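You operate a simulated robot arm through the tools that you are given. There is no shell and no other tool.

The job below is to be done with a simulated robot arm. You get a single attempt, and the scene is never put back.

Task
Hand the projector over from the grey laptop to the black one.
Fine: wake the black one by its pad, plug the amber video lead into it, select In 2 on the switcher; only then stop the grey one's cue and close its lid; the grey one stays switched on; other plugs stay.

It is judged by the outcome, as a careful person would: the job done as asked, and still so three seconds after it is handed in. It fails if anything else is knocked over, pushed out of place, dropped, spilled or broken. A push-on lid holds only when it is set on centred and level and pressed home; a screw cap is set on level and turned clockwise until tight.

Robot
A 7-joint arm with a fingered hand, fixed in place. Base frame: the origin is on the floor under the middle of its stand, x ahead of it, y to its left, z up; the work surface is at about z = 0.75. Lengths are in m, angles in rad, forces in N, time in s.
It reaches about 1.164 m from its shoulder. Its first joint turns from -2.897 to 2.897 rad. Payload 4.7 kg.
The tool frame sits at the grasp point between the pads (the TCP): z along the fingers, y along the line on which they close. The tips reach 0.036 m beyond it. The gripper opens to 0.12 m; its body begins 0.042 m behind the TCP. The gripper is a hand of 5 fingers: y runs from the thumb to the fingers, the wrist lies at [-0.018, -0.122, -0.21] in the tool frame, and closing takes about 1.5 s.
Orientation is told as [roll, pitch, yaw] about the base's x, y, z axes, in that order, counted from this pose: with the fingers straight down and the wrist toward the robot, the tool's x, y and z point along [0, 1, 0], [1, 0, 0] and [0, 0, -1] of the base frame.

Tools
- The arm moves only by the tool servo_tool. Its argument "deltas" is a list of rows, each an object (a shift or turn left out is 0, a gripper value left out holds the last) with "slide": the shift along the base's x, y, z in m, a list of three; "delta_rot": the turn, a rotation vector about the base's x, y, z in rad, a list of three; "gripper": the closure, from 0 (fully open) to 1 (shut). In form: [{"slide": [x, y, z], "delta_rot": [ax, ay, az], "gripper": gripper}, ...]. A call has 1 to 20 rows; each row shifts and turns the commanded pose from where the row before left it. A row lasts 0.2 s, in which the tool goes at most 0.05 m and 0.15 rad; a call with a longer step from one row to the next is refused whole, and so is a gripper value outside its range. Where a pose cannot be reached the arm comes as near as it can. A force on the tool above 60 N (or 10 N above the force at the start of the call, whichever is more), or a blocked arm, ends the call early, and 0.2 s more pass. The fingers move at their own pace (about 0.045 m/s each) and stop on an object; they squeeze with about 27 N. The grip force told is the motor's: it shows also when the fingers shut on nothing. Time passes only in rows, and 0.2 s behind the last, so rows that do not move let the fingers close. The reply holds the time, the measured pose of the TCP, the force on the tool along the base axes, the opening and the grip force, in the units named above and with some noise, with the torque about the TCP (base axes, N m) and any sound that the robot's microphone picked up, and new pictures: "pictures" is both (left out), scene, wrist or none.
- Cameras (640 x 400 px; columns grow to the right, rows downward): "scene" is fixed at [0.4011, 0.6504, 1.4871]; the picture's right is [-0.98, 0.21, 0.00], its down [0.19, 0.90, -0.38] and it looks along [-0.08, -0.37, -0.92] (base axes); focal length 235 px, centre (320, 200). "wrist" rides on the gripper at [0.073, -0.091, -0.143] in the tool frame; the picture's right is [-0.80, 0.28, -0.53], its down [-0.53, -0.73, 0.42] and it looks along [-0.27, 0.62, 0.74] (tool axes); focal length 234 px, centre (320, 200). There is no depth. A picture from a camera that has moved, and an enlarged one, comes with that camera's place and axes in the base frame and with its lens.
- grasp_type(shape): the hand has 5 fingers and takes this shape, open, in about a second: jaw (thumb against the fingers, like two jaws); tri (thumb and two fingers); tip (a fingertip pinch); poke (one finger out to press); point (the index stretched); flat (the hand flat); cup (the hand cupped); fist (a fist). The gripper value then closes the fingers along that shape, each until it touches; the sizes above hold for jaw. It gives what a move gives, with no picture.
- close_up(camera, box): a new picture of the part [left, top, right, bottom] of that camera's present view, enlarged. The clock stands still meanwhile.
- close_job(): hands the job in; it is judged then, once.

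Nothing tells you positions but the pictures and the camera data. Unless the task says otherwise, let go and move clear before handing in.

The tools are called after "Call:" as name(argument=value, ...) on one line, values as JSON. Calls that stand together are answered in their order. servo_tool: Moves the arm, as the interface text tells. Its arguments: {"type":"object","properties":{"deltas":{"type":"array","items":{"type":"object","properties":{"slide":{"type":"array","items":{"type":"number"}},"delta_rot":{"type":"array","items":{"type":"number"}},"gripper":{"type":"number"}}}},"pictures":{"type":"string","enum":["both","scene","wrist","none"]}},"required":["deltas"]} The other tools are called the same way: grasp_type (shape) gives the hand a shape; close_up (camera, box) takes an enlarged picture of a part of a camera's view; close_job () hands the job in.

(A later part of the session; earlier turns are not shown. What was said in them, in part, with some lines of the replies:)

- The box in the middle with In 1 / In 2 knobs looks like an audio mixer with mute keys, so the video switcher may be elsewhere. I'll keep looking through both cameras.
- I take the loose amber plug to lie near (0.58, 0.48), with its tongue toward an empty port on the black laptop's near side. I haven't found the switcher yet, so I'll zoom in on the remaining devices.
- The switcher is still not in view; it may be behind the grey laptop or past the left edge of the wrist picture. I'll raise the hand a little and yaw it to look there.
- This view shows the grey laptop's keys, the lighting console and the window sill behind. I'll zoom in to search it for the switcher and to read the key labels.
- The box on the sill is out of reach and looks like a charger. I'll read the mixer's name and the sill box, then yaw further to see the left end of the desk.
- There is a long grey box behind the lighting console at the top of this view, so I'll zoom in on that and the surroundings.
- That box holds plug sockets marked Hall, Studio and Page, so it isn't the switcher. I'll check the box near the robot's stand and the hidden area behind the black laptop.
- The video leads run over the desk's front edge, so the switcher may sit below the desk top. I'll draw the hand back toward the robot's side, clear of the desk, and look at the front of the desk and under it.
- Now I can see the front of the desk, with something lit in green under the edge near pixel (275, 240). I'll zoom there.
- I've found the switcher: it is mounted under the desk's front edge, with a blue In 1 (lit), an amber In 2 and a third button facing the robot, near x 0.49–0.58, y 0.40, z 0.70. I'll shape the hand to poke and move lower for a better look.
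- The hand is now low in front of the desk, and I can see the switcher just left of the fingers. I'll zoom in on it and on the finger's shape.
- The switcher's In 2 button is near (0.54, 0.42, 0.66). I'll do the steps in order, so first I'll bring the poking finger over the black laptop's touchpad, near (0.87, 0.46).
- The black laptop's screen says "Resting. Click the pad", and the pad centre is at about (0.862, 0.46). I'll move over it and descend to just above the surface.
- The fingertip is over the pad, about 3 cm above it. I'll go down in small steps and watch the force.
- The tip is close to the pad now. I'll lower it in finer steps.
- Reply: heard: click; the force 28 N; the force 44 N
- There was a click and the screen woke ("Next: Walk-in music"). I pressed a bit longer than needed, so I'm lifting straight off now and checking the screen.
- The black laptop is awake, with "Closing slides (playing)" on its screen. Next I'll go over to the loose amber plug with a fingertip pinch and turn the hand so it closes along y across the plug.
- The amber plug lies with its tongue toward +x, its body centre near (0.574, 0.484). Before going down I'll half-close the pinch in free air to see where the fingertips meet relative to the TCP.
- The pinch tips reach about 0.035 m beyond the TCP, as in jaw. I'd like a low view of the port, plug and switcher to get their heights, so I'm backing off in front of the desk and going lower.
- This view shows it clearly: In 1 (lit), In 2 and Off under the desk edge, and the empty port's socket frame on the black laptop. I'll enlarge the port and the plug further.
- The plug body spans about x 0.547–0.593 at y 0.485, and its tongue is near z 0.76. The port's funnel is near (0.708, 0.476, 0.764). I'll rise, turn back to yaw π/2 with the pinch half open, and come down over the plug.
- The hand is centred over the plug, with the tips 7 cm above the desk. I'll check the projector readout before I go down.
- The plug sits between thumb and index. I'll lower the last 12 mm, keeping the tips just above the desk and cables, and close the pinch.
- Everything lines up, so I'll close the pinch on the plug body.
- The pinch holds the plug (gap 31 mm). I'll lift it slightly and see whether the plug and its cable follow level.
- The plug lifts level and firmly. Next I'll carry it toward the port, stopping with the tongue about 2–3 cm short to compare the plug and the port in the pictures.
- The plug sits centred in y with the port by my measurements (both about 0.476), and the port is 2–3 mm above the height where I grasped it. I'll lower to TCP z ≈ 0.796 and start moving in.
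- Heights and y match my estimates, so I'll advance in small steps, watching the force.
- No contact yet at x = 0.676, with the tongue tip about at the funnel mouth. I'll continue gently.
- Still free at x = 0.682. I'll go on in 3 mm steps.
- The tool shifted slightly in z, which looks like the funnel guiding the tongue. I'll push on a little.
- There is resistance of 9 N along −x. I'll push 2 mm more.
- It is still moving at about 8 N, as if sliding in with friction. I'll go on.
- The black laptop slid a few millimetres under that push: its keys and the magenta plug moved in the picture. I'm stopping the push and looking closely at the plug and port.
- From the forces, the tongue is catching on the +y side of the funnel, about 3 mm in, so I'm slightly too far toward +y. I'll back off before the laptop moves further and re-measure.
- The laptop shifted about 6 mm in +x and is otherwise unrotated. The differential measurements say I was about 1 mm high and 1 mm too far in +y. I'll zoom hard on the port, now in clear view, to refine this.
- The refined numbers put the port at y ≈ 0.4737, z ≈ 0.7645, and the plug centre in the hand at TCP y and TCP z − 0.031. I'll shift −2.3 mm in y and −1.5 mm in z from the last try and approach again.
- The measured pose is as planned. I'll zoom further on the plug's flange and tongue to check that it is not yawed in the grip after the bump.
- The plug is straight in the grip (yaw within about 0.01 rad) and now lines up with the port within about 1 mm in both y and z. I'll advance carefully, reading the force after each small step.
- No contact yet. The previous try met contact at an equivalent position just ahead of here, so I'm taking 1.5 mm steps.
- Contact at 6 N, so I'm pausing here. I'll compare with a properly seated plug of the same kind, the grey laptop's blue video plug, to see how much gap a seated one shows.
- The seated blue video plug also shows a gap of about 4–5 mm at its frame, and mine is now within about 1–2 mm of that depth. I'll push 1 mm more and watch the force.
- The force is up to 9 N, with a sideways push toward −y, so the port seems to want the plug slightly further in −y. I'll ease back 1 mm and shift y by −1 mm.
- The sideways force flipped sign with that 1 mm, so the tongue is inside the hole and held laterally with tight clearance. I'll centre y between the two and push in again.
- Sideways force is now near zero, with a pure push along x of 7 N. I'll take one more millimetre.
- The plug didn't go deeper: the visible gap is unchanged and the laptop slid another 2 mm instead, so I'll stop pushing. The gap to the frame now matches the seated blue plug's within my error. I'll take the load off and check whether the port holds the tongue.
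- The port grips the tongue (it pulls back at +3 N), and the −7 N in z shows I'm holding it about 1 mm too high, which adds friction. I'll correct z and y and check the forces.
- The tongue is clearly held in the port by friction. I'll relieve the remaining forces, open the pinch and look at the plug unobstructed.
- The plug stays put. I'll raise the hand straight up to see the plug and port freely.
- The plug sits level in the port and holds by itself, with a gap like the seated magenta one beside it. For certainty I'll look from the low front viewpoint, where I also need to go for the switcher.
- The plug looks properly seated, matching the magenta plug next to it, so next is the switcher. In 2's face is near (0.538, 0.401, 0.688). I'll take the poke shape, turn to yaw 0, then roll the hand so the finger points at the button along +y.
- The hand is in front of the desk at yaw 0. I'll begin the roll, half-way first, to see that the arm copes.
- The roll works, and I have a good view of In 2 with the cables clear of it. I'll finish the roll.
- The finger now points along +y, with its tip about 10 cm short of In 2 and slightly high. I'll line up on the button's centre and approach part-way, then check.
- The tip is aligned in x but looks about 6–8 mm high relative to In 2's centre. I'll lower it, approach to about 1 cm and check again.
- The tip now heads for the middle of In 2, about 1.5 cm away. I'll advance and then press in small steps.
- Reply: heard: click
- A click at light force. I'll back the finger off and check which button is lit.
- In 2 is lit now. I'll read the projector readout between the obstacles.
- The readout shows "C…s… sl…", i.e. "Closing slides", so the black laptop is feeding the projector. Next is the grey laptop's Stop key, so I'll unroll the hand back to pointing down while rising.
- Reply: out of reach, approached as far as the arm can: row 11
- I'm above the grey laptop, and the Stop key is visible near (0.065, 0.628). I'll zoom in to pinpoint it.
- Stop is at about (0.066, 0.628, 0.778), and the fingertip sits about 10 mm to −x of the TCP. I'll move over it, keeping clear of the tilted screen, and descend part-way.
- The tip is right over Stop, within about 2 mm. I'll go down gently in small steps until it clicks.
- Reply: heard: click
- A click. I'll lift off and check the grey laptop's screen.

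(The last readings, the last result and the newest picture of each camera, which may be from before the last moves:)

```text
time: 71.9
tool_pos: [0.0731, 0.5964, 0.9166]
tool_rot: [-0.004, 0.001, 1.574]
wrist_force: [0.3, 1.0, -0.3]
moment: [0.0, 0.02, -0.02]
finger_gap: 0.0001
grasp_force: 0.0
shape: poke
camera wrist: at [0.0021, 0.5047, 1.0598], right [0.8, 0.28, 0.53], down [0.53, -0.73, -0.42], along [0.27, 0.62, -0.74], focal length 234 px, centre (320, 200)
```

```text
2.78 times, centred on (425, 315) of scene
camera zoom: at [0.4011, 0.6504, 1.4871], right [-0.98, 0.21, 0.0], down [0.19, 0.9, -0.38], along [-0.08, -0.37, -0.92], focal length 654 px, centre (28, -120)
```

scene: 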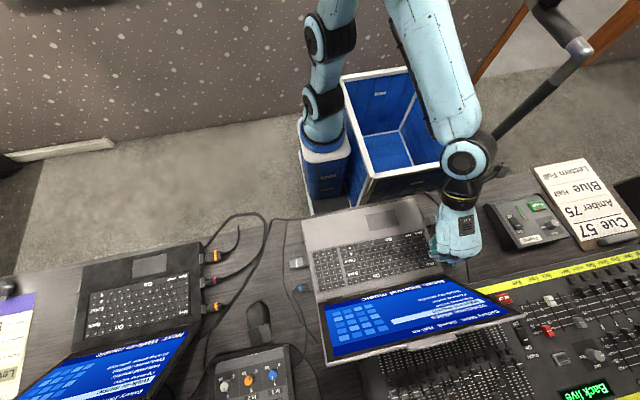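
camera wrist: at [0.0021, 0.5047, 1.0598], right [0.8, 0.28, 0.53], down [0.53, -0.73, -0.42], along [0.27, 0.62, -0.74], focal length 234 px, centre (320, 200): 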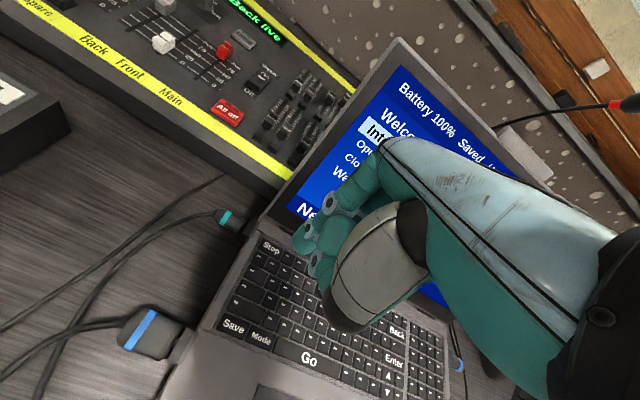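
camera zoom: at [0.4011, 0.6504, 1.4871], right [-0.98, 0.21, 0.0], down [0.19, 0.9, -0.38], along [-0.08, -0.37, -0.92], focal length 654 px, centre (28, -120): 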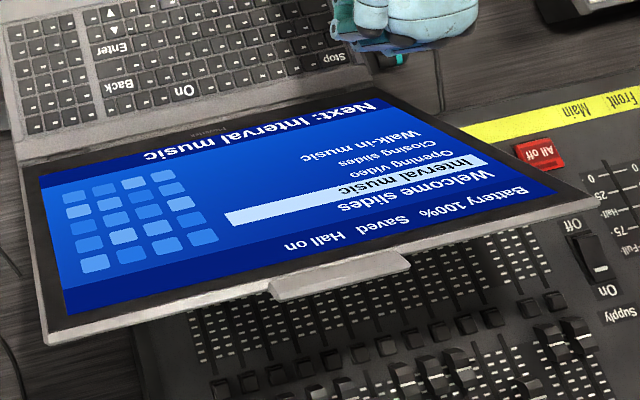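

The grey screen now lists "Welcome slides" without "(playing)", so the cue is stopped. Only now will I close its lid. I'll rise above the screen and look at the lid's top edge before hooking the finger behind it.

Call:
servo_tool(deltas=[{"slide": [0.005, -0.01, 0.045]}, {"slide": [0.01, -0.005, 0.045]}, {"slide": [0.02, 0, 0.045]}, {"slide": [0.03, 0.02, 0.03]}, {"slide": [0.03, 0.03, 0.02]}, {"slide": [0.03, 0.03, 0]}, {"slide": [0.03, 0.03, 0]}], pictures="both")

Call:
close_up(camera="wrist", box=[120, 120, 420, 330])

```text
time: 73.5
tool_pos: [0.1046, 0.5802, 1.0356]
tool_rot: [-0.007, 0.0, 1.569]
wrist_force: [0.0, -0.6, -1.0]
moment: [0.02, -0.01, 0.02]
finger_gap: 0.0
grasp_force: 0.0
shape: poke
out of reach, approached as far as the arm can: row 3, 4, 5, 6, 7
camera wrist: at [0.0315, 0.4883, 1.1773], right [0.8, 0.28, 0.53], down [0.53, -0.73, -0.42], along [0.27, 0.62, -0.73], focal length 234 px, centre (320, 200)
```

scene: 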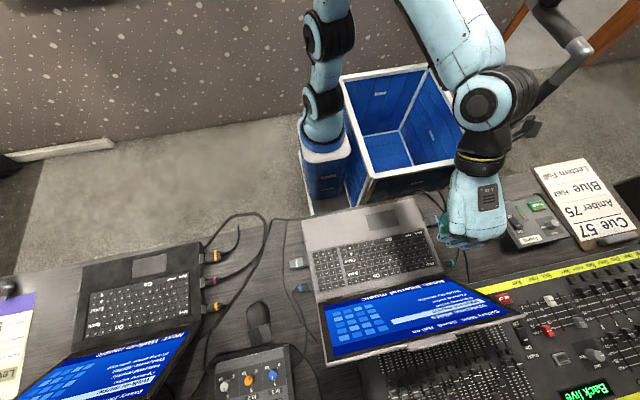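
wrist: 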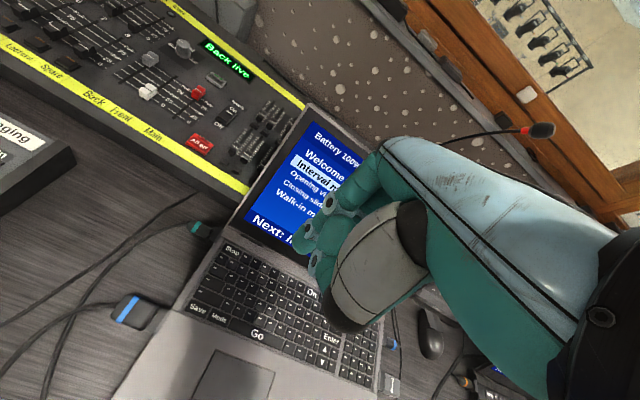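

```text
1.90 times, centred on (270, 225) of wrist
camera zoom: at [0.0315, 0.4883, 1.1773], right [0.8, 0.28, 0.53], down [0.53, -0.73, -0.42], along [0.27, 0.62, -0.73], focal length 446 px, centre (415, 152)
```

zoom: 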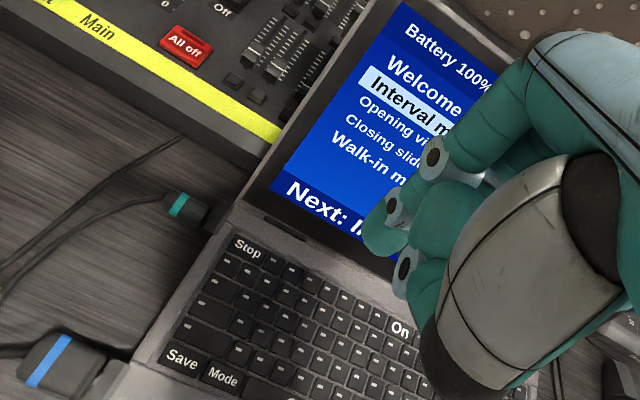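

The arm can't reach that pose with this hand yaw (rows 3–7 were out of reach). I'll check where it stands with a null row before choosing another approach.

Call:
servo_tool(deltas=[{"slide": [0, 0, 0]}], pictures="none")

```text
time: 73.9
tool_pos: [0.1042, 0.5795, 1.0346]
tool_rot: [-0.007, -0.001, 1.57]
wrist_force: [0.5, 0.9, -0.8]
moment: [0.0, 0.0, 0.04]
finger_gap: 0.0
grasp_force: 0.1
shape: poke
```

The command has settled at the reached pose. Higher poses were fine at larger x earlier, so I'll move in +x first, staying in front of the screen, and then rise.

Call:
servo_tool(deltas=[{"slide": [0.03, -0.02, 0]}, {"slide": [0.03, -0.02, 0]}, {"slide": [0.03, 0, 0]}, {"slide": [0.03, 0, 0.01]}, {"slide": [0.02, 0, 0.03]}, {"slide": [0, 0, 0.04]}, {"slide": [0, 0, 0.03]}], pictures="scene")

```text
time: 75.5
tool_pos: [0.1017, 0.5757, 1.0527]
tool_rot: [-0.009, -0.003, 1.567]
wrist_force: [-0.9, 0.1, 0.5]
moment: [0.01, 0.01, 0.03]
finger_gap: 0.0002
grasp_force: 0.1
shape: poke
out of reach, approached as far as the arm can: row 1, 2, 3, 4, 5, 6, 7
```

scene: 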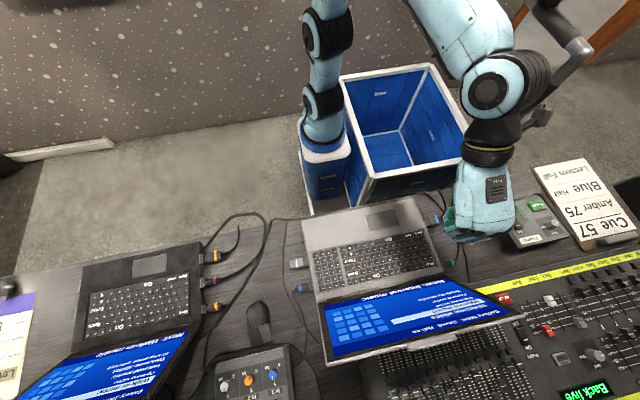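

The wrist joint seems to be at its limit with this yaw. A vertical poking finger works at any yaw, so I'll turn the hand back to about yaw 0.8 and then move.

Call:
servo_tool(deltas=[{"delta_rot": [0, 0, -0.13]}, {"delta_rot": [0, 0, -0.13]}, {"delta_rot": [0, 0, -0.13]}, {"delta_rot": [0, 0, -0.13]}, {"delta_rot": [0, 0, -0.13]}, {"delta_rot": [0, 0, -0.12]}], pictures="none")

Call:
servo_tool(deltas=[{"slide": [0.03, -0.01, 0.01]}, {"slide": [0.03, 0, 0.02]}, {"slide": [0.03, 0, 0.03]}], pictures="both")

```text
time: 76.9
tool_pos: [0.1024, 0.5744, 1.0523]
tool_rot: [-0.006, 0.0, 0.799]
wrist_force: [0.6, 0.8, 0.3]
moment: [0.03, 0.01, -0.03]
finger_gap: 0.0
grasp_force: 0.0
shape: poke
```

```text
time: 77.7
tool_pos: [0.1904, 0.5664, 1.1119]
tool_rot: [-0.001, 0.0, 0.8]
wrist_force: [0.2, 0.6, 0.8]
moment: [-0.03, -0.03, -0.01]
finger_gap: 0.0
grasp_force: 0.0
shape: poke
camera wrist: at [0.0754, 0.5493, 1.255], right [0.77, -0.36, 0.53], down [-0.13, -0.9, -0.42], along [0.62, 0.26, -0.74], focal length 234 px, centre (320, 200)
```

scene: 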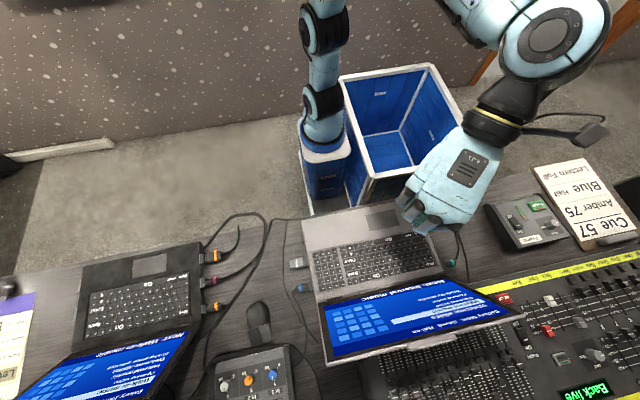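
wrist: 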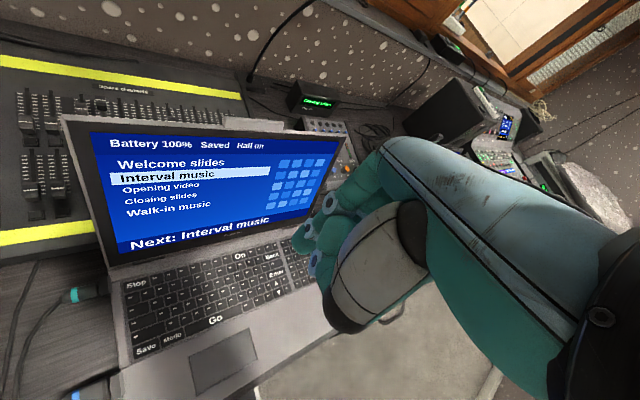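

That freed the arm. I can see the lid's top edge and the readout, so I'll zoom in on both.

Call:
close_up(camera="wrist", box=[50, 60, 370, 260])

Call:
close_up(camera="wrist", box=[280, 70, 360, 130])

Call:
close_up(camera="scene", box=[310, 270, 540, 390])

```text
2.00 times, centred on (210, 160) of wrist
camera zoom: at [0.0754, 0.5493, 1.255], right [0.77, -0.36, 0.53], down [-0.13, -0.9, -0.42], along [0.62, 0.26, -0.74], focal length 468 px, centre (540, 280)
```

zoom: 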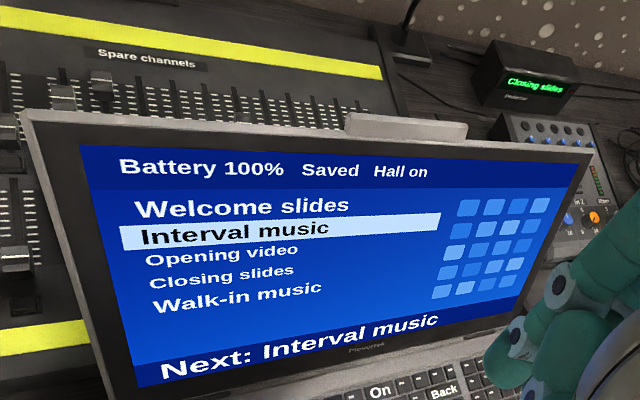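

```text
6.67 times, centred on (320, 100) of wrist
camera zoom: at [0.0754, 0.5493, 1.255], right [0.77, -0.36, 0.53], down [-0.13, -0.9, -0.42], along [0.62, 0.26, -0.74], focal length 1561 px, centre (320, 867)
```

zoom: 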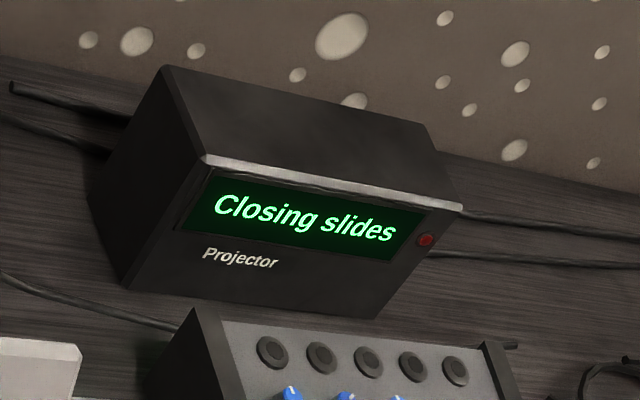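

```text
2.78 times, centred on (425, 330) of scene
camera zoom: at [0.4011, 0.6504, 1.4871], right [-0.98, 0.21, 0.0], down [0.19, 0.9, -0.38], along [-0.08, -0.37, -0.92], focal length 654 px, centre (28, -162)
```

zoom: 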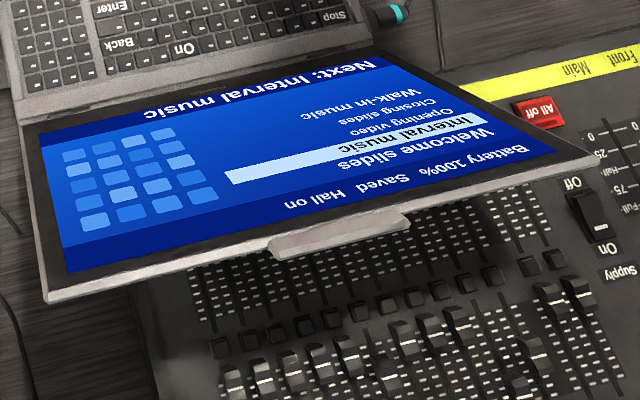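

The projector shows "Closing slides", as intended. The grey lid's top edge runs at y ≈ 0.766, z ≈ 0.99, with a tab around x 0.17–0.27. I'll pass over the lid at height and hover behind it at x ≈ 0.30, beside the tab.

Call:
servo_tool(deltas=[{"slide": [0.02, 0.038, 0.005]}, {"slide": [0.02, 0.038, 0]}, {"slide": [0.02, 0.038, 0]}, {"slide": [0.02, 0.038, 0]}, {"slide": [0.02, 0.038, 0]}, {"slide": [0.02, 0.038, 0]}, {"slide": [0, 0.01, 0]}], pictures="both")

Call:
close_up(camera="scene", box=[300, 260, 500, 390])

```text
time: 79.3
tool_pos: [0.3116, 0.8025, 1.1189]
tool_rot: [-0.003, 0.0, 0.8]
wrist_force: [-0.6, -0.7, -0.2]
moment: [0.02, -0.02, 0.0]
finger_gap: 0.0
grasp_force: 0.0
shape: poke
camera wrist: at [0.1973, 0.7877, 1.2621], right [0.77, -0.36, 0.53], down [-0.13, -0.9, -0.42], along [0.62, 0.26, -0.74], focal length 234 px, centre (320, 200)
```

scene: 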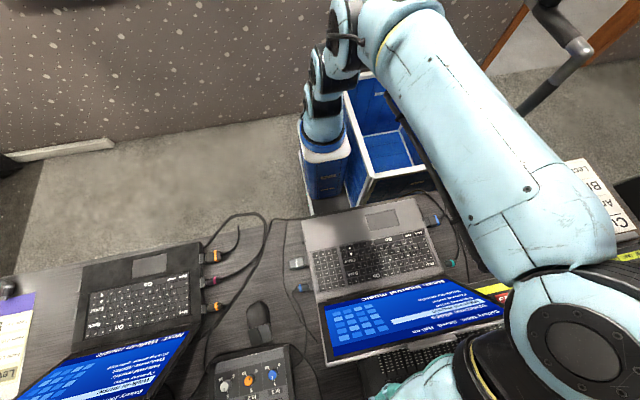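
wrist: 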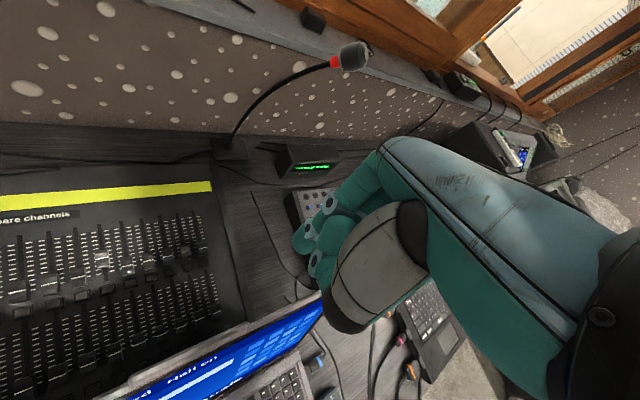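

```text
3.08 times, centred on (400, 325) of scene
camera zoom: at [0.4011, 0.6504, 1.4871], right [-0.98, 0.21, 0.0], down [0.19, 0.9, -0.38], along [-0.08, -0.37, -0.92], focal length 723 px, centre (74, -185)
```

zoom: 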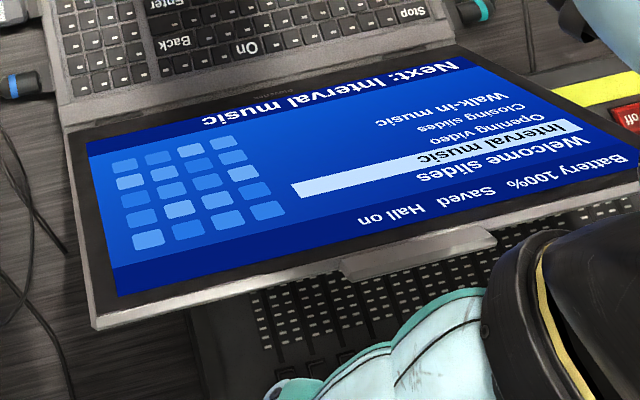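

The hand hovers behind the lid's top edge. I'll lower it so the fingertip goes about 2 cm below that edge, still well above the console's faders.

Call:
servo_tool(deltas=[{"slide": [0, 0, -0.04]}, {"slide": [0, 0, -0.04]}, {"slide": [0, 0, -0.02]}, {"slide": [0, 0, -0.01]}, {"slide": [0, 0, 0]}], pictures="both")

Call:
close_up(camera="wrist", box=[150, 180, 400, 400])

Call:
close_up(camera="scene", box=[300, 280, 480, 400])

```text
time: 80.5
tool_pos: [0.3119, 0.8032, 1.0092]
tool_rot: [-0.002, 0.0, 0.801]
wrist_force: [-0.2, 0.2, -1.1]
moment: [0.0, 0.01, -0.01]
finger_gap: 0.0001
grasp_force: 0.1
shape: poke
camera wrist: at [0.1975, 0.7881, 1.1517], right [0.77, -0.36, 0.53], down [-0.13, -0.9, -0.42], along [0.62, 0.26, -0.74], focal length 234 px, centre (320, 200)
```

scene: 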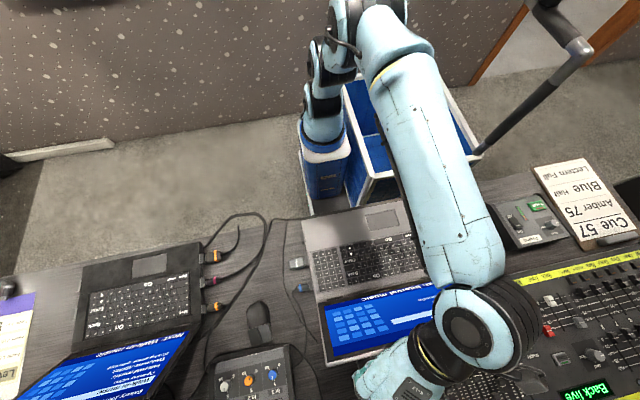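
wrist: 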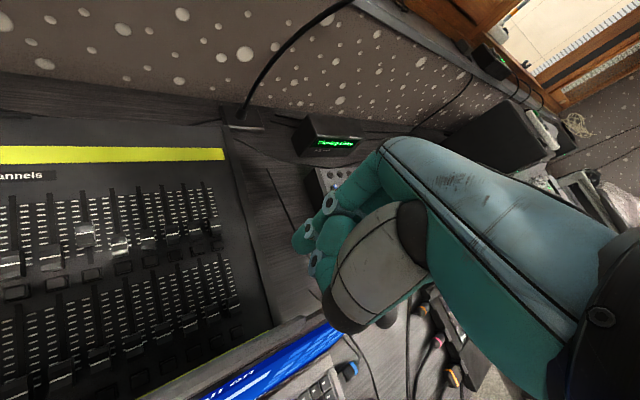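

```text
1.82 times, centred on (275, 290) of wrist
camera zoom: at [0.1975, 0.7881, 1.1517], right [0.77, -0.36, 0.53], down [-0.13, -0.9, -0.42], along [0.62, 0.26, -0.74], focal length 426 px, centre (402, 36)
```

zoom: 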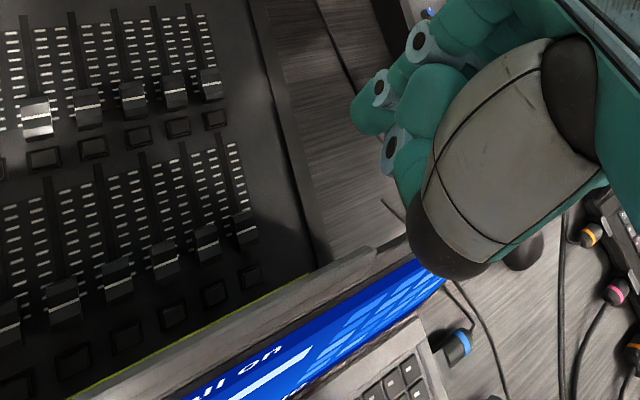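

```text
3.33 times, centred on (390, 340) of scene
camera zoom: at [0.4011, 0.6504, 1.4871], right [-0.98, 0.21, 0.0], down [0.19, 0.9, -0.38], along [-0.08, -0.37, -0.92], focal length 783 px, centre (87, -267)
```

zoom: 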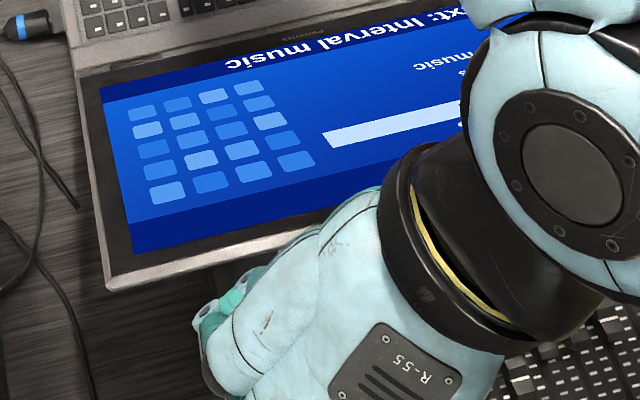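

The finger is behind the lid with its tip about 2 cm below the top edge and the thumb above it. I'll pull toward −y in small steps until it touches.

Call:
servo_tool(deltas=[{"slide": [0, -0.01, 0]}, {"slide": [0, -0.008, 0]}], pictures="none")

Call:
servo_tool(deltas=[{"slide": [0, -0.006, 0]}], pictures="none")

```text
time: 81.1
tool_pos: [0.3114, 0.7845, 1.0076]
tool_rot: [-0.002, 0.001, 0.801]
wrist_force: [-0.6, 0.8, 0.4]
moment: [-0.03, 0.0, 0.02]
finger_gap: 0.0
grasp_force: 0.1
shape: poke
```

```text
time: 81.5
tool_pos: [0.3119, 0.7783, 1.0086]
tool_rot: [-0.001, 0.0, 0.802]
wrist_force: [0.5, -0.6, 0.3]
moment: [0.02, -0.01, 0.0]
finger_gap: 0.0
grasp_force: 0.0
shape: poke
```

Call:
servo_tool(deltas=[{"slide": [0, -0.006, 0]}], pictures="none")

Call:
servo_tool(deltas=[{"slide": [0, -0.006, 0.001]}], pictures="both")

Call:
close_up(camera="wrist", box=[150, 180, 400, 400])

```text
time: 81.9
tool_pos: [0.3107, 0.7718, 1.008]
tool_rot: [-0.001, 0.0, 0.8]
wrist_force: [0.3, 1.0, -0.7]
moment: [-0.02, 0.02, 0.01]
finger_gap: 0.0002
grasp_force: 0.0
shape: poke
```

```text
time: 82.3
tool_pos: [0.3129, 0.7662, 1.0094]
tool_rot: [-0.003, -0.001, 0.802]
wrist_force: [0.2, 3.5, 0.4]
moment: [0.07, 0.02, 0.02]
finger_gap: 0.0002
grasp_force: 0.1
shape: poke
camera wrist: at [0.1972, 0.7508, 1.1524], right [0.77, -0.36, 0.53], down [-0.13, -0.9, -0.42], along [0.62, 0.26, -0.74], focal length 234 px, centre (320, 200)
```

scene: 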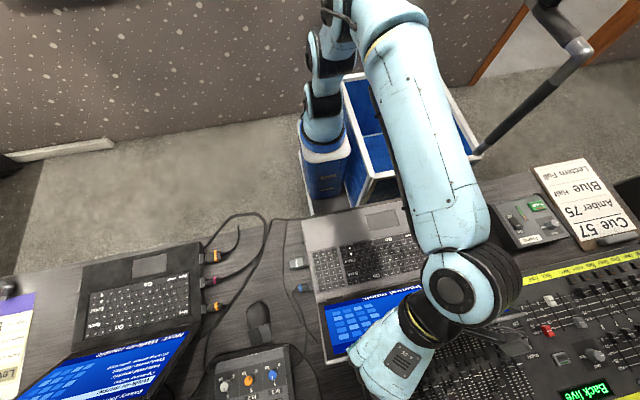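
wrist: 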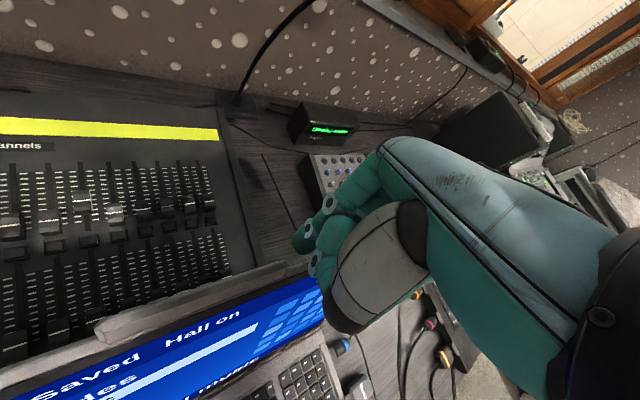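

```text
1.82 times, centred on (275, 290) of wrist
camera zoom: at [0.1972, 0.7508, 1.1524], right [0.77, -0.36, 0.53], down [-0.13, -0.9, -0.42], along [0.62, 0.26, -0.74], focal length 426 px, centre (402, 36)
```

zoom: 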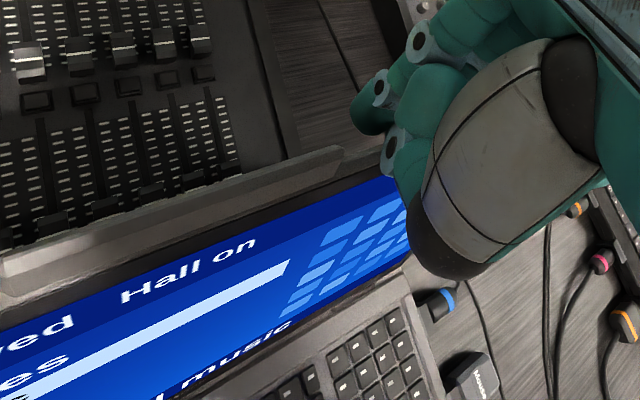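

Contact at 3.5 N, right at the lid's top edge. I'll pull along the lid's arc toward upright, watching the force.

Call:
servo_tool(deltas=[{"slide": [0, -0.011, 0.005]}, {"slide": [0, -0.011, 0.005]}], pictures="scene")

```text
time: 82.9
tool_pos: [0.3118, 0.7443, 1.0199]
tool_rot: [-0.001, 0.001, 0.8]
wrist_force: [-0.1, 1.9, -1.8]
moment: [0.07, 0.01, 0.04]
finger_gap: 0.0
grasp_force: 0.0
shape: poke
```

scene: 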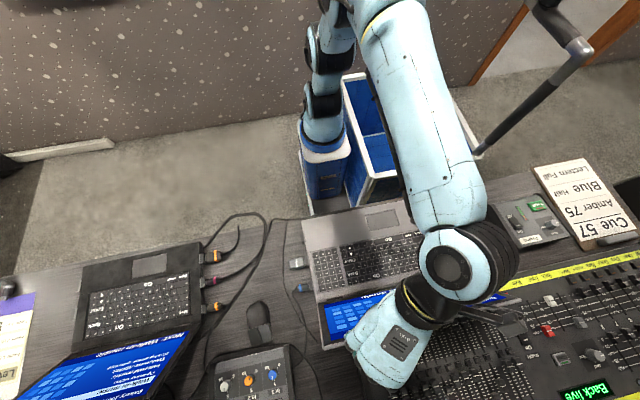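

The lid follows with only about 2 N. I'll continue to upright.

Call:
servo_tool(deltas=[{"slide": [0, -0.013, 0.0035]}, {"slide": [0, -0.013, 0.0035]}, {"slide": [0, -0.013, 0.003]}], pictures="none")

Call:
servo_tool(deltas=[{"slide": [0, -0.013, 0.002]}, {"slide": [0, -0.013, 0.001]}, {"slide": [0, -0.013, 0.001]}], pictures="both")

Call:
close_up(camera="wrist", box=[150, 180, 400, 400])

```text
time: 83.7
tool_pos: [0.3123, 0.7052, 1.0291]
tool_rot: [-0.003, -0.002, 0.801]
wrist_force: [-1.2, 2.2, -0.7]
moment: [0.04, 0.02, 0.0]
finger_gap: 0.0
grasp_force: 0.0
shape: poke
```

```text
time: 84.5
tool_pos: [0.3125, 0.6663, 1.0335]
tool_rot: [-0.002, 0.001, 0.802]
wrist_force: [0.3, 0.8, -0.1]
moment: [0.0, -0.01, 0.02]
finger_gap: 0.0
grasp_force: 0.1
shape: poke
camera wrist: at [0.1979, 0.6513, 1.1759], right [0.77, -0.36, 0.53], down [-0.13, -0.9, -0.42], along [0.62, 0.26, -0.74], focal length 234 px, centre (320, 200)
```

scene: 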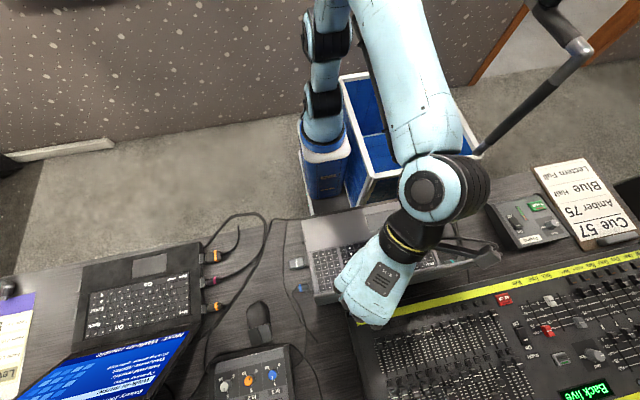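
wrist: 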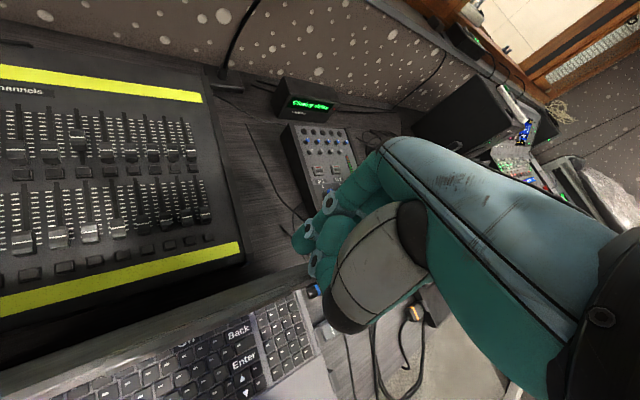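

```text
1.82 times, centred on (275, 290) of wrist
camera zoom: at [0.1979, 0.6513, 1.1759], right [0.77, -0.36, 0.53], down [-0.13, -0.9, -0.42], along [0.62, 0.26, -0.74], focal length 426 px, centre (402, 36)
```

zoom: 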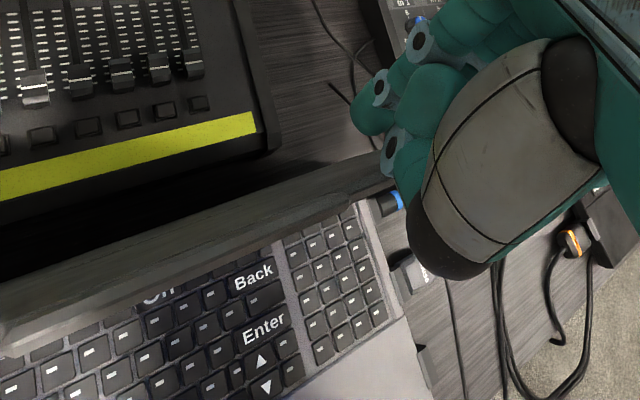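

The lid is upright and the path is clear. I'll keep pushing it over along the arc, slowly.

Call:
servo_tool(deltas=[{"slide": [0, -0.012, -0.0005]}, {"slide": [0, -0.0125, -0.001]}, {"slide": [0, -0.0125, -0.001]}], pictures="none")

Call:
servo_tool(deltas=[{"slide": [0, -0.012, -0.003]}, {"slide": [0, -0.012, -0.003]}, {"slide": [0, -0.012, -0.003]}], pictures="both")

Call:
close_up(camera="wrist", box=[150, 180, 400, 400])

```text
time: 85.3
tool_pos: [0.3123, 0.6298, 1.0305]
tool_rot: [-0.002, 0.003, 0.801]
wrist_force: [-0.4, 1.6, -0.6]
moment: [0.02, -0.02, -0.01]
finger_gap: 0.0001
grasp_force: 0.0
shape: poke
```

```text
time: 86.1
tool_pos: [0.3115, 0.5941, 1.0202]
tool_rot: [-0.006, 0.0, 0.802]
wrist_force: [0.2, 0.1, 0.0]
moment: [0.02, 0.02, -0.03]
finger_gap: 0.0
grasp_force: 0.3
shape: poke
camera wrist: at [0.1972, 0.5785, 1.164], right [0.77, -0.36, 0.53], down [-0.13, -0.9, -0.42], along [0.62, 0.26, -0.74], focal length 234 px, centre (320, 200)
```

scene: 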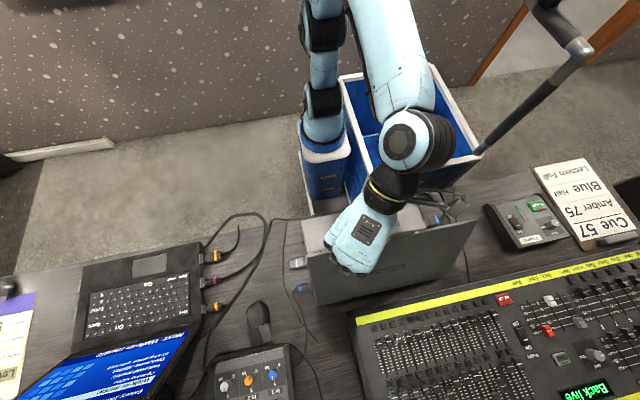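
wrist: 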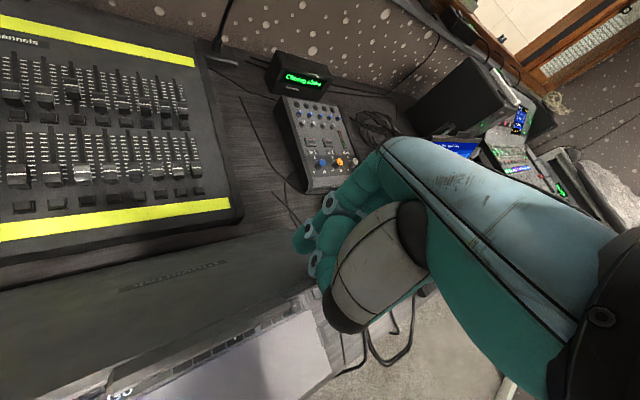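

```text
1.82 times, centred on (275, 290) of wrist
camera zoom: at [0.1972, 0.5785, 1.164], right [0.77, -0.36, 0.53], down [-0.13, -0.9, -0.42], along [0.62, 0.26, -0.74], focal length 426 px, centre (402, 36)
```

zoom: 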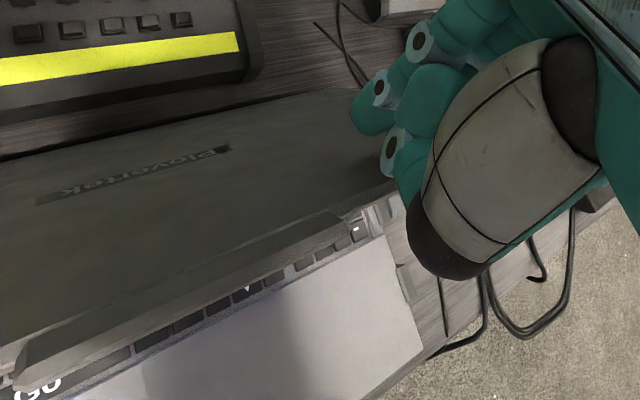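

The lid leans forward now and moves easily. I'll keep following it down with the fingertip.

Call:
servo_tool(deltas=[{"slide": [0, -0.011, -0.005]}, {"slide": [0, -0.011, -0.005]}, {"slide": [0, -0.012, -0.005]}], pictures="none")

Call:
servo_tool(deltas=[{"slide": [0, -0.01, -0.007]}, {"slide": [0, -0.01, -0.007]}, {"slide": [0, -0.0107, -0.0066]}], pictures="scene")

Call:
close_up(camera="scene", box=[280, 180, 500, 320])

```text
time: 86.9
tool_pos: [0.3125, 0.5598, 1.0075]
tool_rot: [-0.004, 0.002, 0.801]
wrist_force: [-0.3, 0.1, 0.2]
moment: [0.04, -0.03, -0.02]
finger_gap: 0.0
grasp_force: 0.1
shape: poke
```

```text
time: 87.7
tool_pos: [0.3122, 0.5286, 0.9859]
tool_rot: [-0.002, 0.001, 0.8]
wrist_force: [-0.3, 0.8, -0.3]
moment: [0.01, 0.0, -0.03]
finger_gap: 0.0
grasp_force: 0.1
shape: poke
```

scene: 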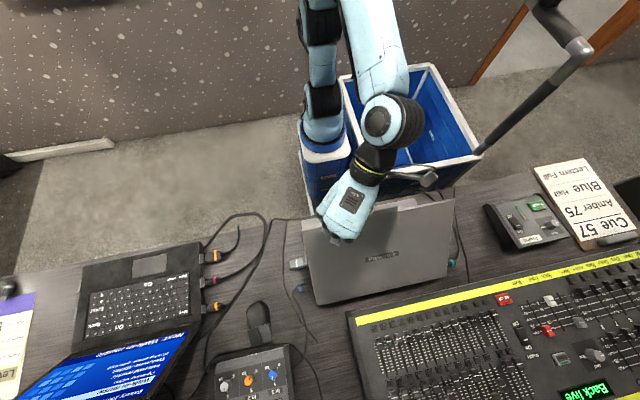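

```text
2.86 times, centred on (390, 250) of scene
camera zoom: at [0.4011, 0.6504, 1.4871], right [-0.98, 0.21, 0.0], down [0.19, 0.9, -0.38], along [-0.08, -0.37, -0.92], focal length 671 px, centre (120, 57)
```

zoom: 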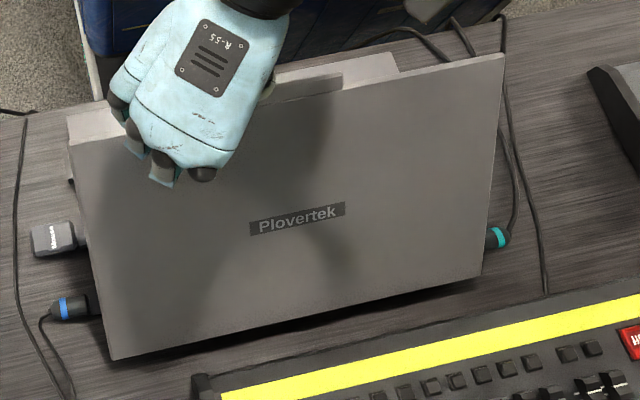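

The lid is following well ("Plovertek" on the back is visible). I'll continue down the arc.

Call:
servo_tool(deltas=[{"slide": [0, -0.009, -0.0085]}, {"slide": [0, -0.009, -0.0085]}, {"slide": [0, -0.0086, -0.0086]}, {"slide": [0, -0.0075, -0.01]}, {"slide": [0, -0.0075, -0.01]}, {"slide": [0, -0.007, -0.01]}], pictures="scene")

Call:
close_up(camera="scene", box=[280, 160, 500, 310])

```text
time: 89.1
tool_pos: [0.3123, 0.4806, 0.929]
tool_rot: [-0.002, -0.001, 0.802]
wrist_force: [-0.9, -0.3, -0.2]
moment: [0.03, 0.03, -0.01]
finger_gap: 0.0
grasp_force: 0.2
shape: poke
```

scene: 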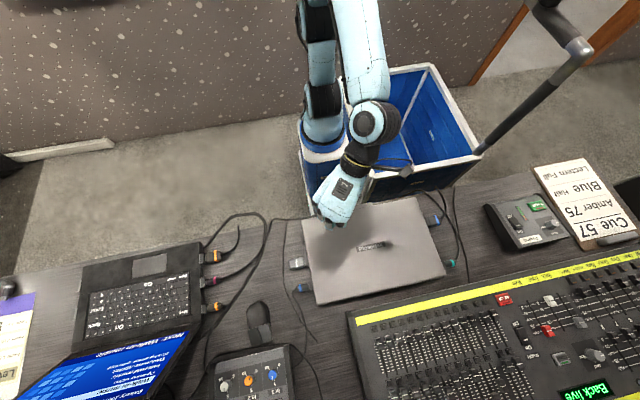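

```text
2.67 times, centred on (390, 235) of scene
camera zoom: at [0.4011, 0.6504, 1.4871], right [-0.98, 0.21, 0.0], down [0.19, 0.9, -0.38], along [-0.08, -0.37, -0.92], focal length 627 px, centre (133, 107)
```

zoom: 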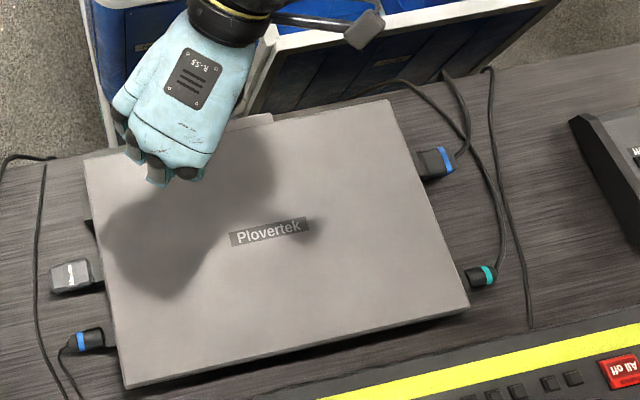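

The lid now looks closed or nearly so. I'll follow down with the fingertip and press gently near its front edge to make sure it is fully shut.

Call:
servo_tool(deltas=[{"slide": [-0.01, -0.004, -0.02]}, {"slide": [-0.01, -0.004, -0.02]}, {"slide": [-0.01, -0.002, -0.02]}, {"slide": [-0.01, 0, -0.02]}, {"slide": [0, 0, -0.01]}], pictures="both")

Call:
close_up(camera="scene", box=[280, 160, 500, 310])

```text
time: 90.3
tool_pos: [0.2726, 0.4712, 0.8407]
tool_rot: [-0.002, 0.0, 0.803]
wrist_force: [-0.3, 0.2, -1.3]
moment: [0.02, -0.03, -0.01]
finger_gap: 0.0002
grasp_force: 0.1
shape: poke
camera wrist: at [0.1579, 0.4557, 0.9839], right [0.77, -0.36, 0.53], down [-0.13, -0.9, -0.42], along [0.62, 0.26, -0.74], focal length 234 px, centre (320, 200)
```

scene: 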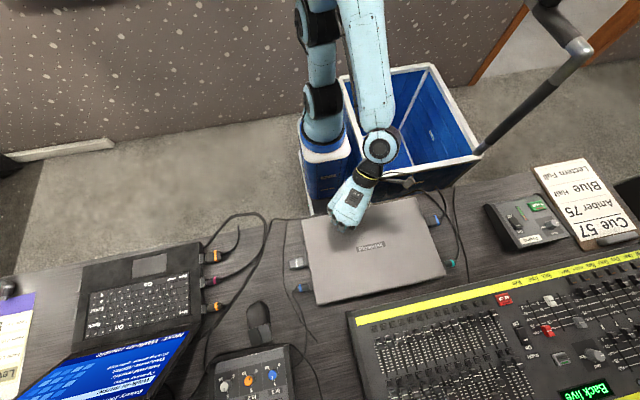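
wrist: 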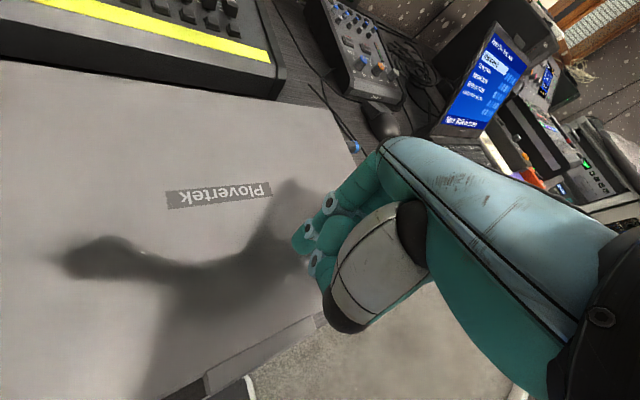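

```text
2.67 times, centred on (390, 235) of scene
camera zoom: at [0.4011, 0.6504, 1.4871], right [-0.98, 0.21, 0.0], down [0.19, 0.9, -0.38], along [-0.08, -0.37, -0.92], focal length 627 px, centre (133, 107)
```

zoom: 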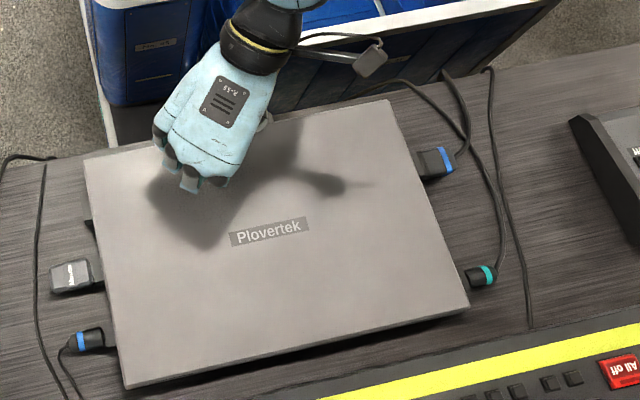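

The lid lies flat on the base. I'll press down gently until I feel it, to confirm it's shut.

Call:
servo_tool(deltas=[{"slide": [0, 0, -0.004]}, {"slide": [0, 0, -0.004]}], pictures="none")

Call:
servo_tool(deltas=[{"slide": [0, 0, -0.003]}], pictures="none")

```text
time: 90.9
tool_pos: [0.2717, 0.4706, 0.8321]
tool_rot: [-0.002, 0.001, 0.802]
wrist_force: [-0.9, -0.2, -0.3]
moment: [-0.02, 0.0, 0.01]
finger_gap: 0.0
grasp_force: 0.0
shape: poke
```

```text
time: 91.3
tool_pos: [0.2714, 0.4717, 0.829]
tool_rot: [-0.003, -0.002, 0.802]
wrist_force: [0.4, 0.0, -0.2]
moment: [0.01, 0.04, 0.01]
finger_gap: 0.0
grasp_force: 0.0
shape: poke
```

Call:
servo_tool(deltas=[{"slide": [0, 0, -0.003]}], pictures="none")

```text
time: 91.7
tool_pos: [0.2715, 0.4704, 0.8269]
tool_rot: [-0.003, 0.0, 0.801]
wrist_force: [1.0, 0.5, 0.4]
moment: [-0.03, -0.02, 0.02]
finger_gap: 0.0
grasp_force: 0.0
shape: poke
```

Call:
servo_tool(deltas=[{"slide": [0, 0, -0.002]}], pictures="none")

```text
time: 92.1
tool_pos: [0.2715, 0.4703, 0.8244]
tool_rot: [-0.002, 0.001, 0.801]
wrist_force: [1.0, 0.1, 0.3]
moment: [-0.05, 0.01, 0.01]
finger_gap: 0.0
grasp_force: 0.1
shape: poke
```

Call:
servo_tool(deltas=[{"slide": [0, 0, -0.002]}], pictures="none")

```text
time: 92.5
tool_pos: [0.271, 0.4701, 0.823]
tool_rot: [-0.002, 0.0, 0.803]
wrist_force: [0.8, -0.2, 5.2]
moment: [-0.07, -0.08, 0.0]
finger_gap: 0.0
grasp_force: 0.1
shape: poke
```

There is contact at z ≈ 0.787, about a lid's thickness above the deck, so it is down. I'll press 1 mm more, then lift clear and inspect.

Call:
servo_tool(deltas=[{"slide": [0, 0, -0.001]}], pictures="none")

Call:
servo_tool(deltas=[{"slide": [0, 0, 0.01]}, {"slide": [0.01, -0.01, 0.03]}, {"slide": [0.02, -0.02, 0.04]}, {"slide": [0.03, -0.02, 0.03]}, {"slide": [0.03, -0.03, 0.02]}], pictures="both")

Call:
close_up(camera="scene", box=[280, 170, 480, 310])

Call:
close_up(camera="scene", box=[60, 220, 260, 360])

```text
time: 92.9
tool_pos: [0.2732, 0.4707, 0.8221]
tool_rot: [-0.002, -0.002, 0.802]
wrist_force: [4.3, 1.3, 15.4]
moment: [-0.15, -0.3, 0.06]
finger_gap: 0.0
grasp_force: 0.0
shape: poke
```

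```text
time: 94.1
tool_pos: [0.3624, 0.3928, 0.9495]
tool_rot: [-0.003, 0.001, 0.801]
wrist_force: [-0.3, 0.2, 0.1]
moment: [-0.03, 0.01, 0.01]
finger_gap: 0.0001
grasp_force: 0.2
shape: poke
camera wrist: at [0.2475, 0.3772, 1.0933], right [0.77, -0.36, 0.53], down [-0.13, -0.9, -0.42], along [0.62, 0.26, -0.74], focal length 234 px, centre (320, 200)
```

scene: 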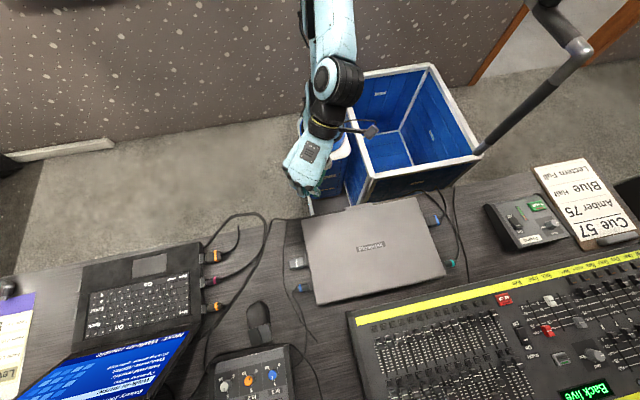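
wrist: 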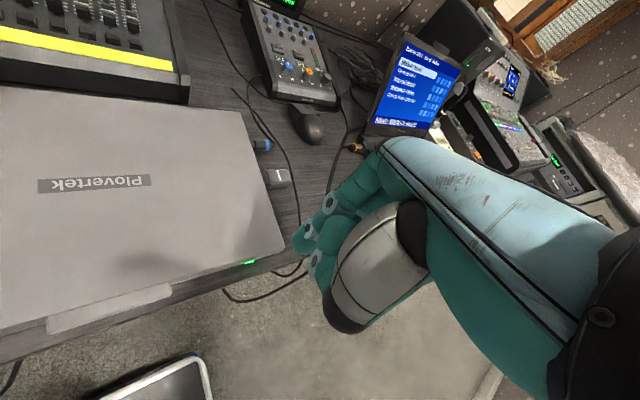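

```text
2.86 times, centred on (380, 240) of scene
camera zoom: at [0.4011, 0.6504, 1.4871], right [-0.98, 0.21, 0.0], down [0.19, 0.9, -0.38], along [-0.08, -0.37, -0.92], focal length 671 px, centre (149, 86)
```

zoom: 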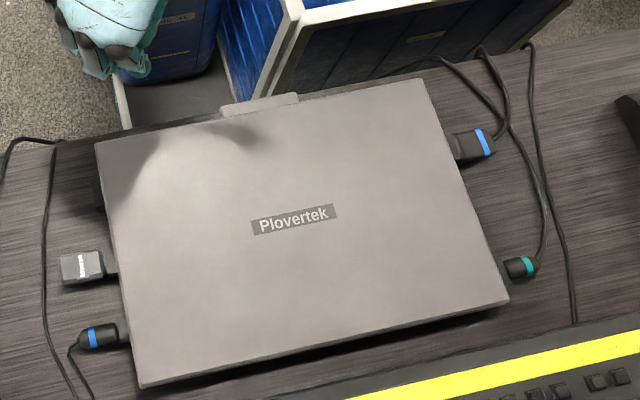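

```text
2.86 times, centred on (160, 290) of scene
camera zoom: at [0.4011, 0.6504, 1.4871], right [-0.98, 0.21, 0.0], down [0.19, 0.9, -0.38], along [-0.08, -0.37, -0.92], focal length 671 px, centre (777, -57)
```

zoom: 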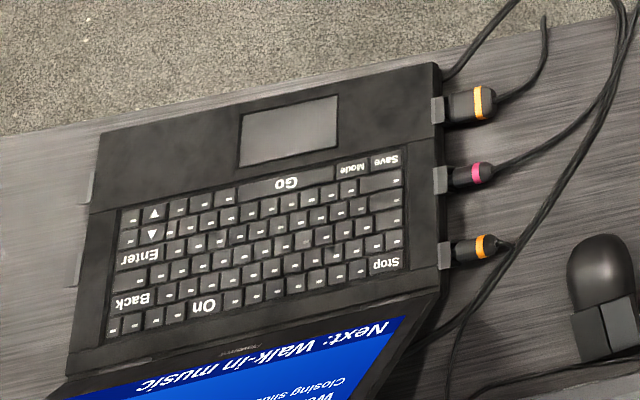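

The grey lid is shut, its green power light is still on and its plugs are in place. I'll move the hand clear and up, and check the projector readout and switcher one last time.

Call:
servo_tool(deltas=[{"slide": [-0.02, 0.0, 0.04]}, {"slide": [-0.02, 0.0, 0.04]}, {"slide": [-0.02, 0.0, 0.04]}, {"slide": [-0.02, 0.0, 0.03]}, {"slide": [0, 0, 0]}], pictures="both")

Call:
close_up(camera="wrist", box=[200, 20, 400, 160])

Call:
close_up(camera="wrist", box=[0, 150, 320, 360])

```text
time: 95.3
tool_pos: [0.2808, 0.3914, 1.1003]
tool_rot: [-0.001, 0.001, 0.803]
wrist_force: [0.8, -0.4, 0.4]
moment: [0.05, -0.01, 0.01]
finger_gap: 0.0
grasp_force: 0.0
shape: poke
camera wrist: at [0.1662, 0.3761, 1.2435], right [0.77, -0.36, 0.53], down [-0.13, -0.9, -0.42], along [0.62, 0.26, -0.74], focal length 234 px, centre (320, 200)
```

scene: 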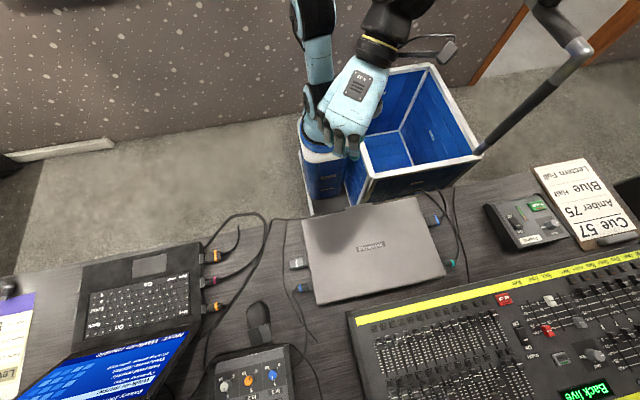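
wrist: 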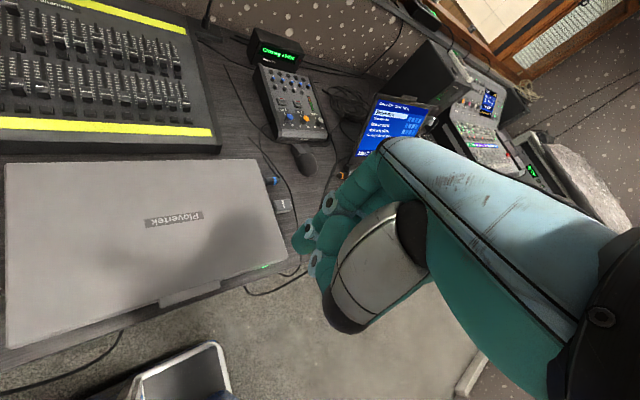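

```text
2.86 times, centred on (300, 90) of wrist
camera zoom: at [0.1662, 0.3761, 1.2435], right [0.77, -0.36, 0.53], down [-0.13, -0.9, -0.42], along [0.62, 0.26, -0.74], focal length 669 px, centre (377, 514)
```

zoom: 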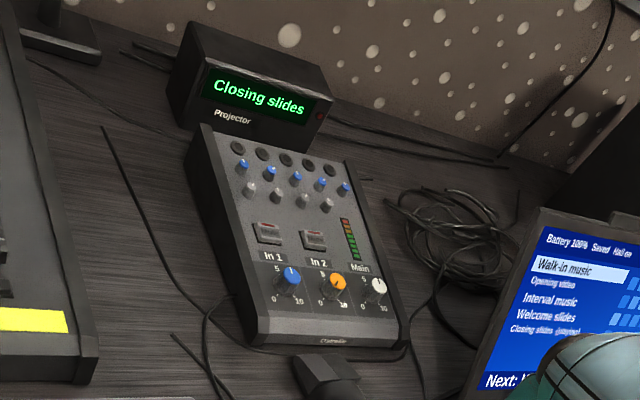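

```text
1.90 times, centred on (160, 255) of wrist
camera zoom: at [0.1662, 0.3761, 1.2435], right [0.77, -0.36, 0.53], down [-0.13, -0.9, -0.42], along [0.62, 0.26, -0.74], focal length 446 px, centre (625, 95)
```

zoom: 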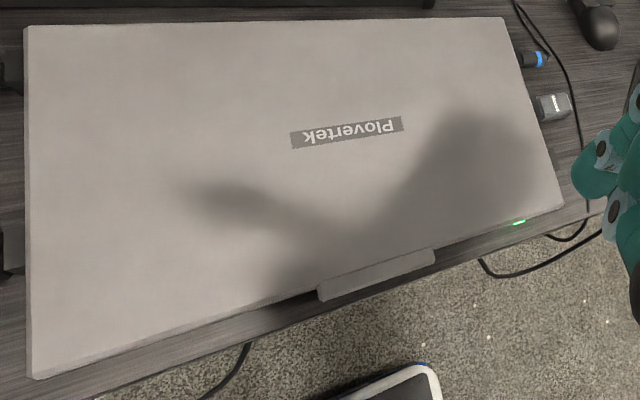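

The projector shows "Closing slides" from the black laptop, which is awake with the amber video lead in its port, and In 2 is selected. The grey one's cue is stopped, its lid is shut and its power light is green. The black laptop sits about 1 cm from where it started, because it slid while I pushed the plug in. The hand is clear, so I'm handing the job in.

Call:
close_job()

```text
The job is handed in.
```

I handed the projector over to the black laptop. Its readout now says "Closing slides", which is what the black one is playing.

- **Black laptop:** I woke it by its pad. The amber video lead is in its empty side port, and the plug has held since I let go of it.
- **Switcher:** In 2 is selected. Its light came on and In 1's went off.
- **Grey laptop:** after that I pressed Stop, and "(playing)" went from its cue list. Its lid is closed and its green power light is still on.
- **Other plugs:** I left these as they were.

The black laptop did not stay exactly where it was. It slid about 1 cm and turned about 1° while I was pushing the plug in, because my first try was slightly out of line with the port. I did not move it back.
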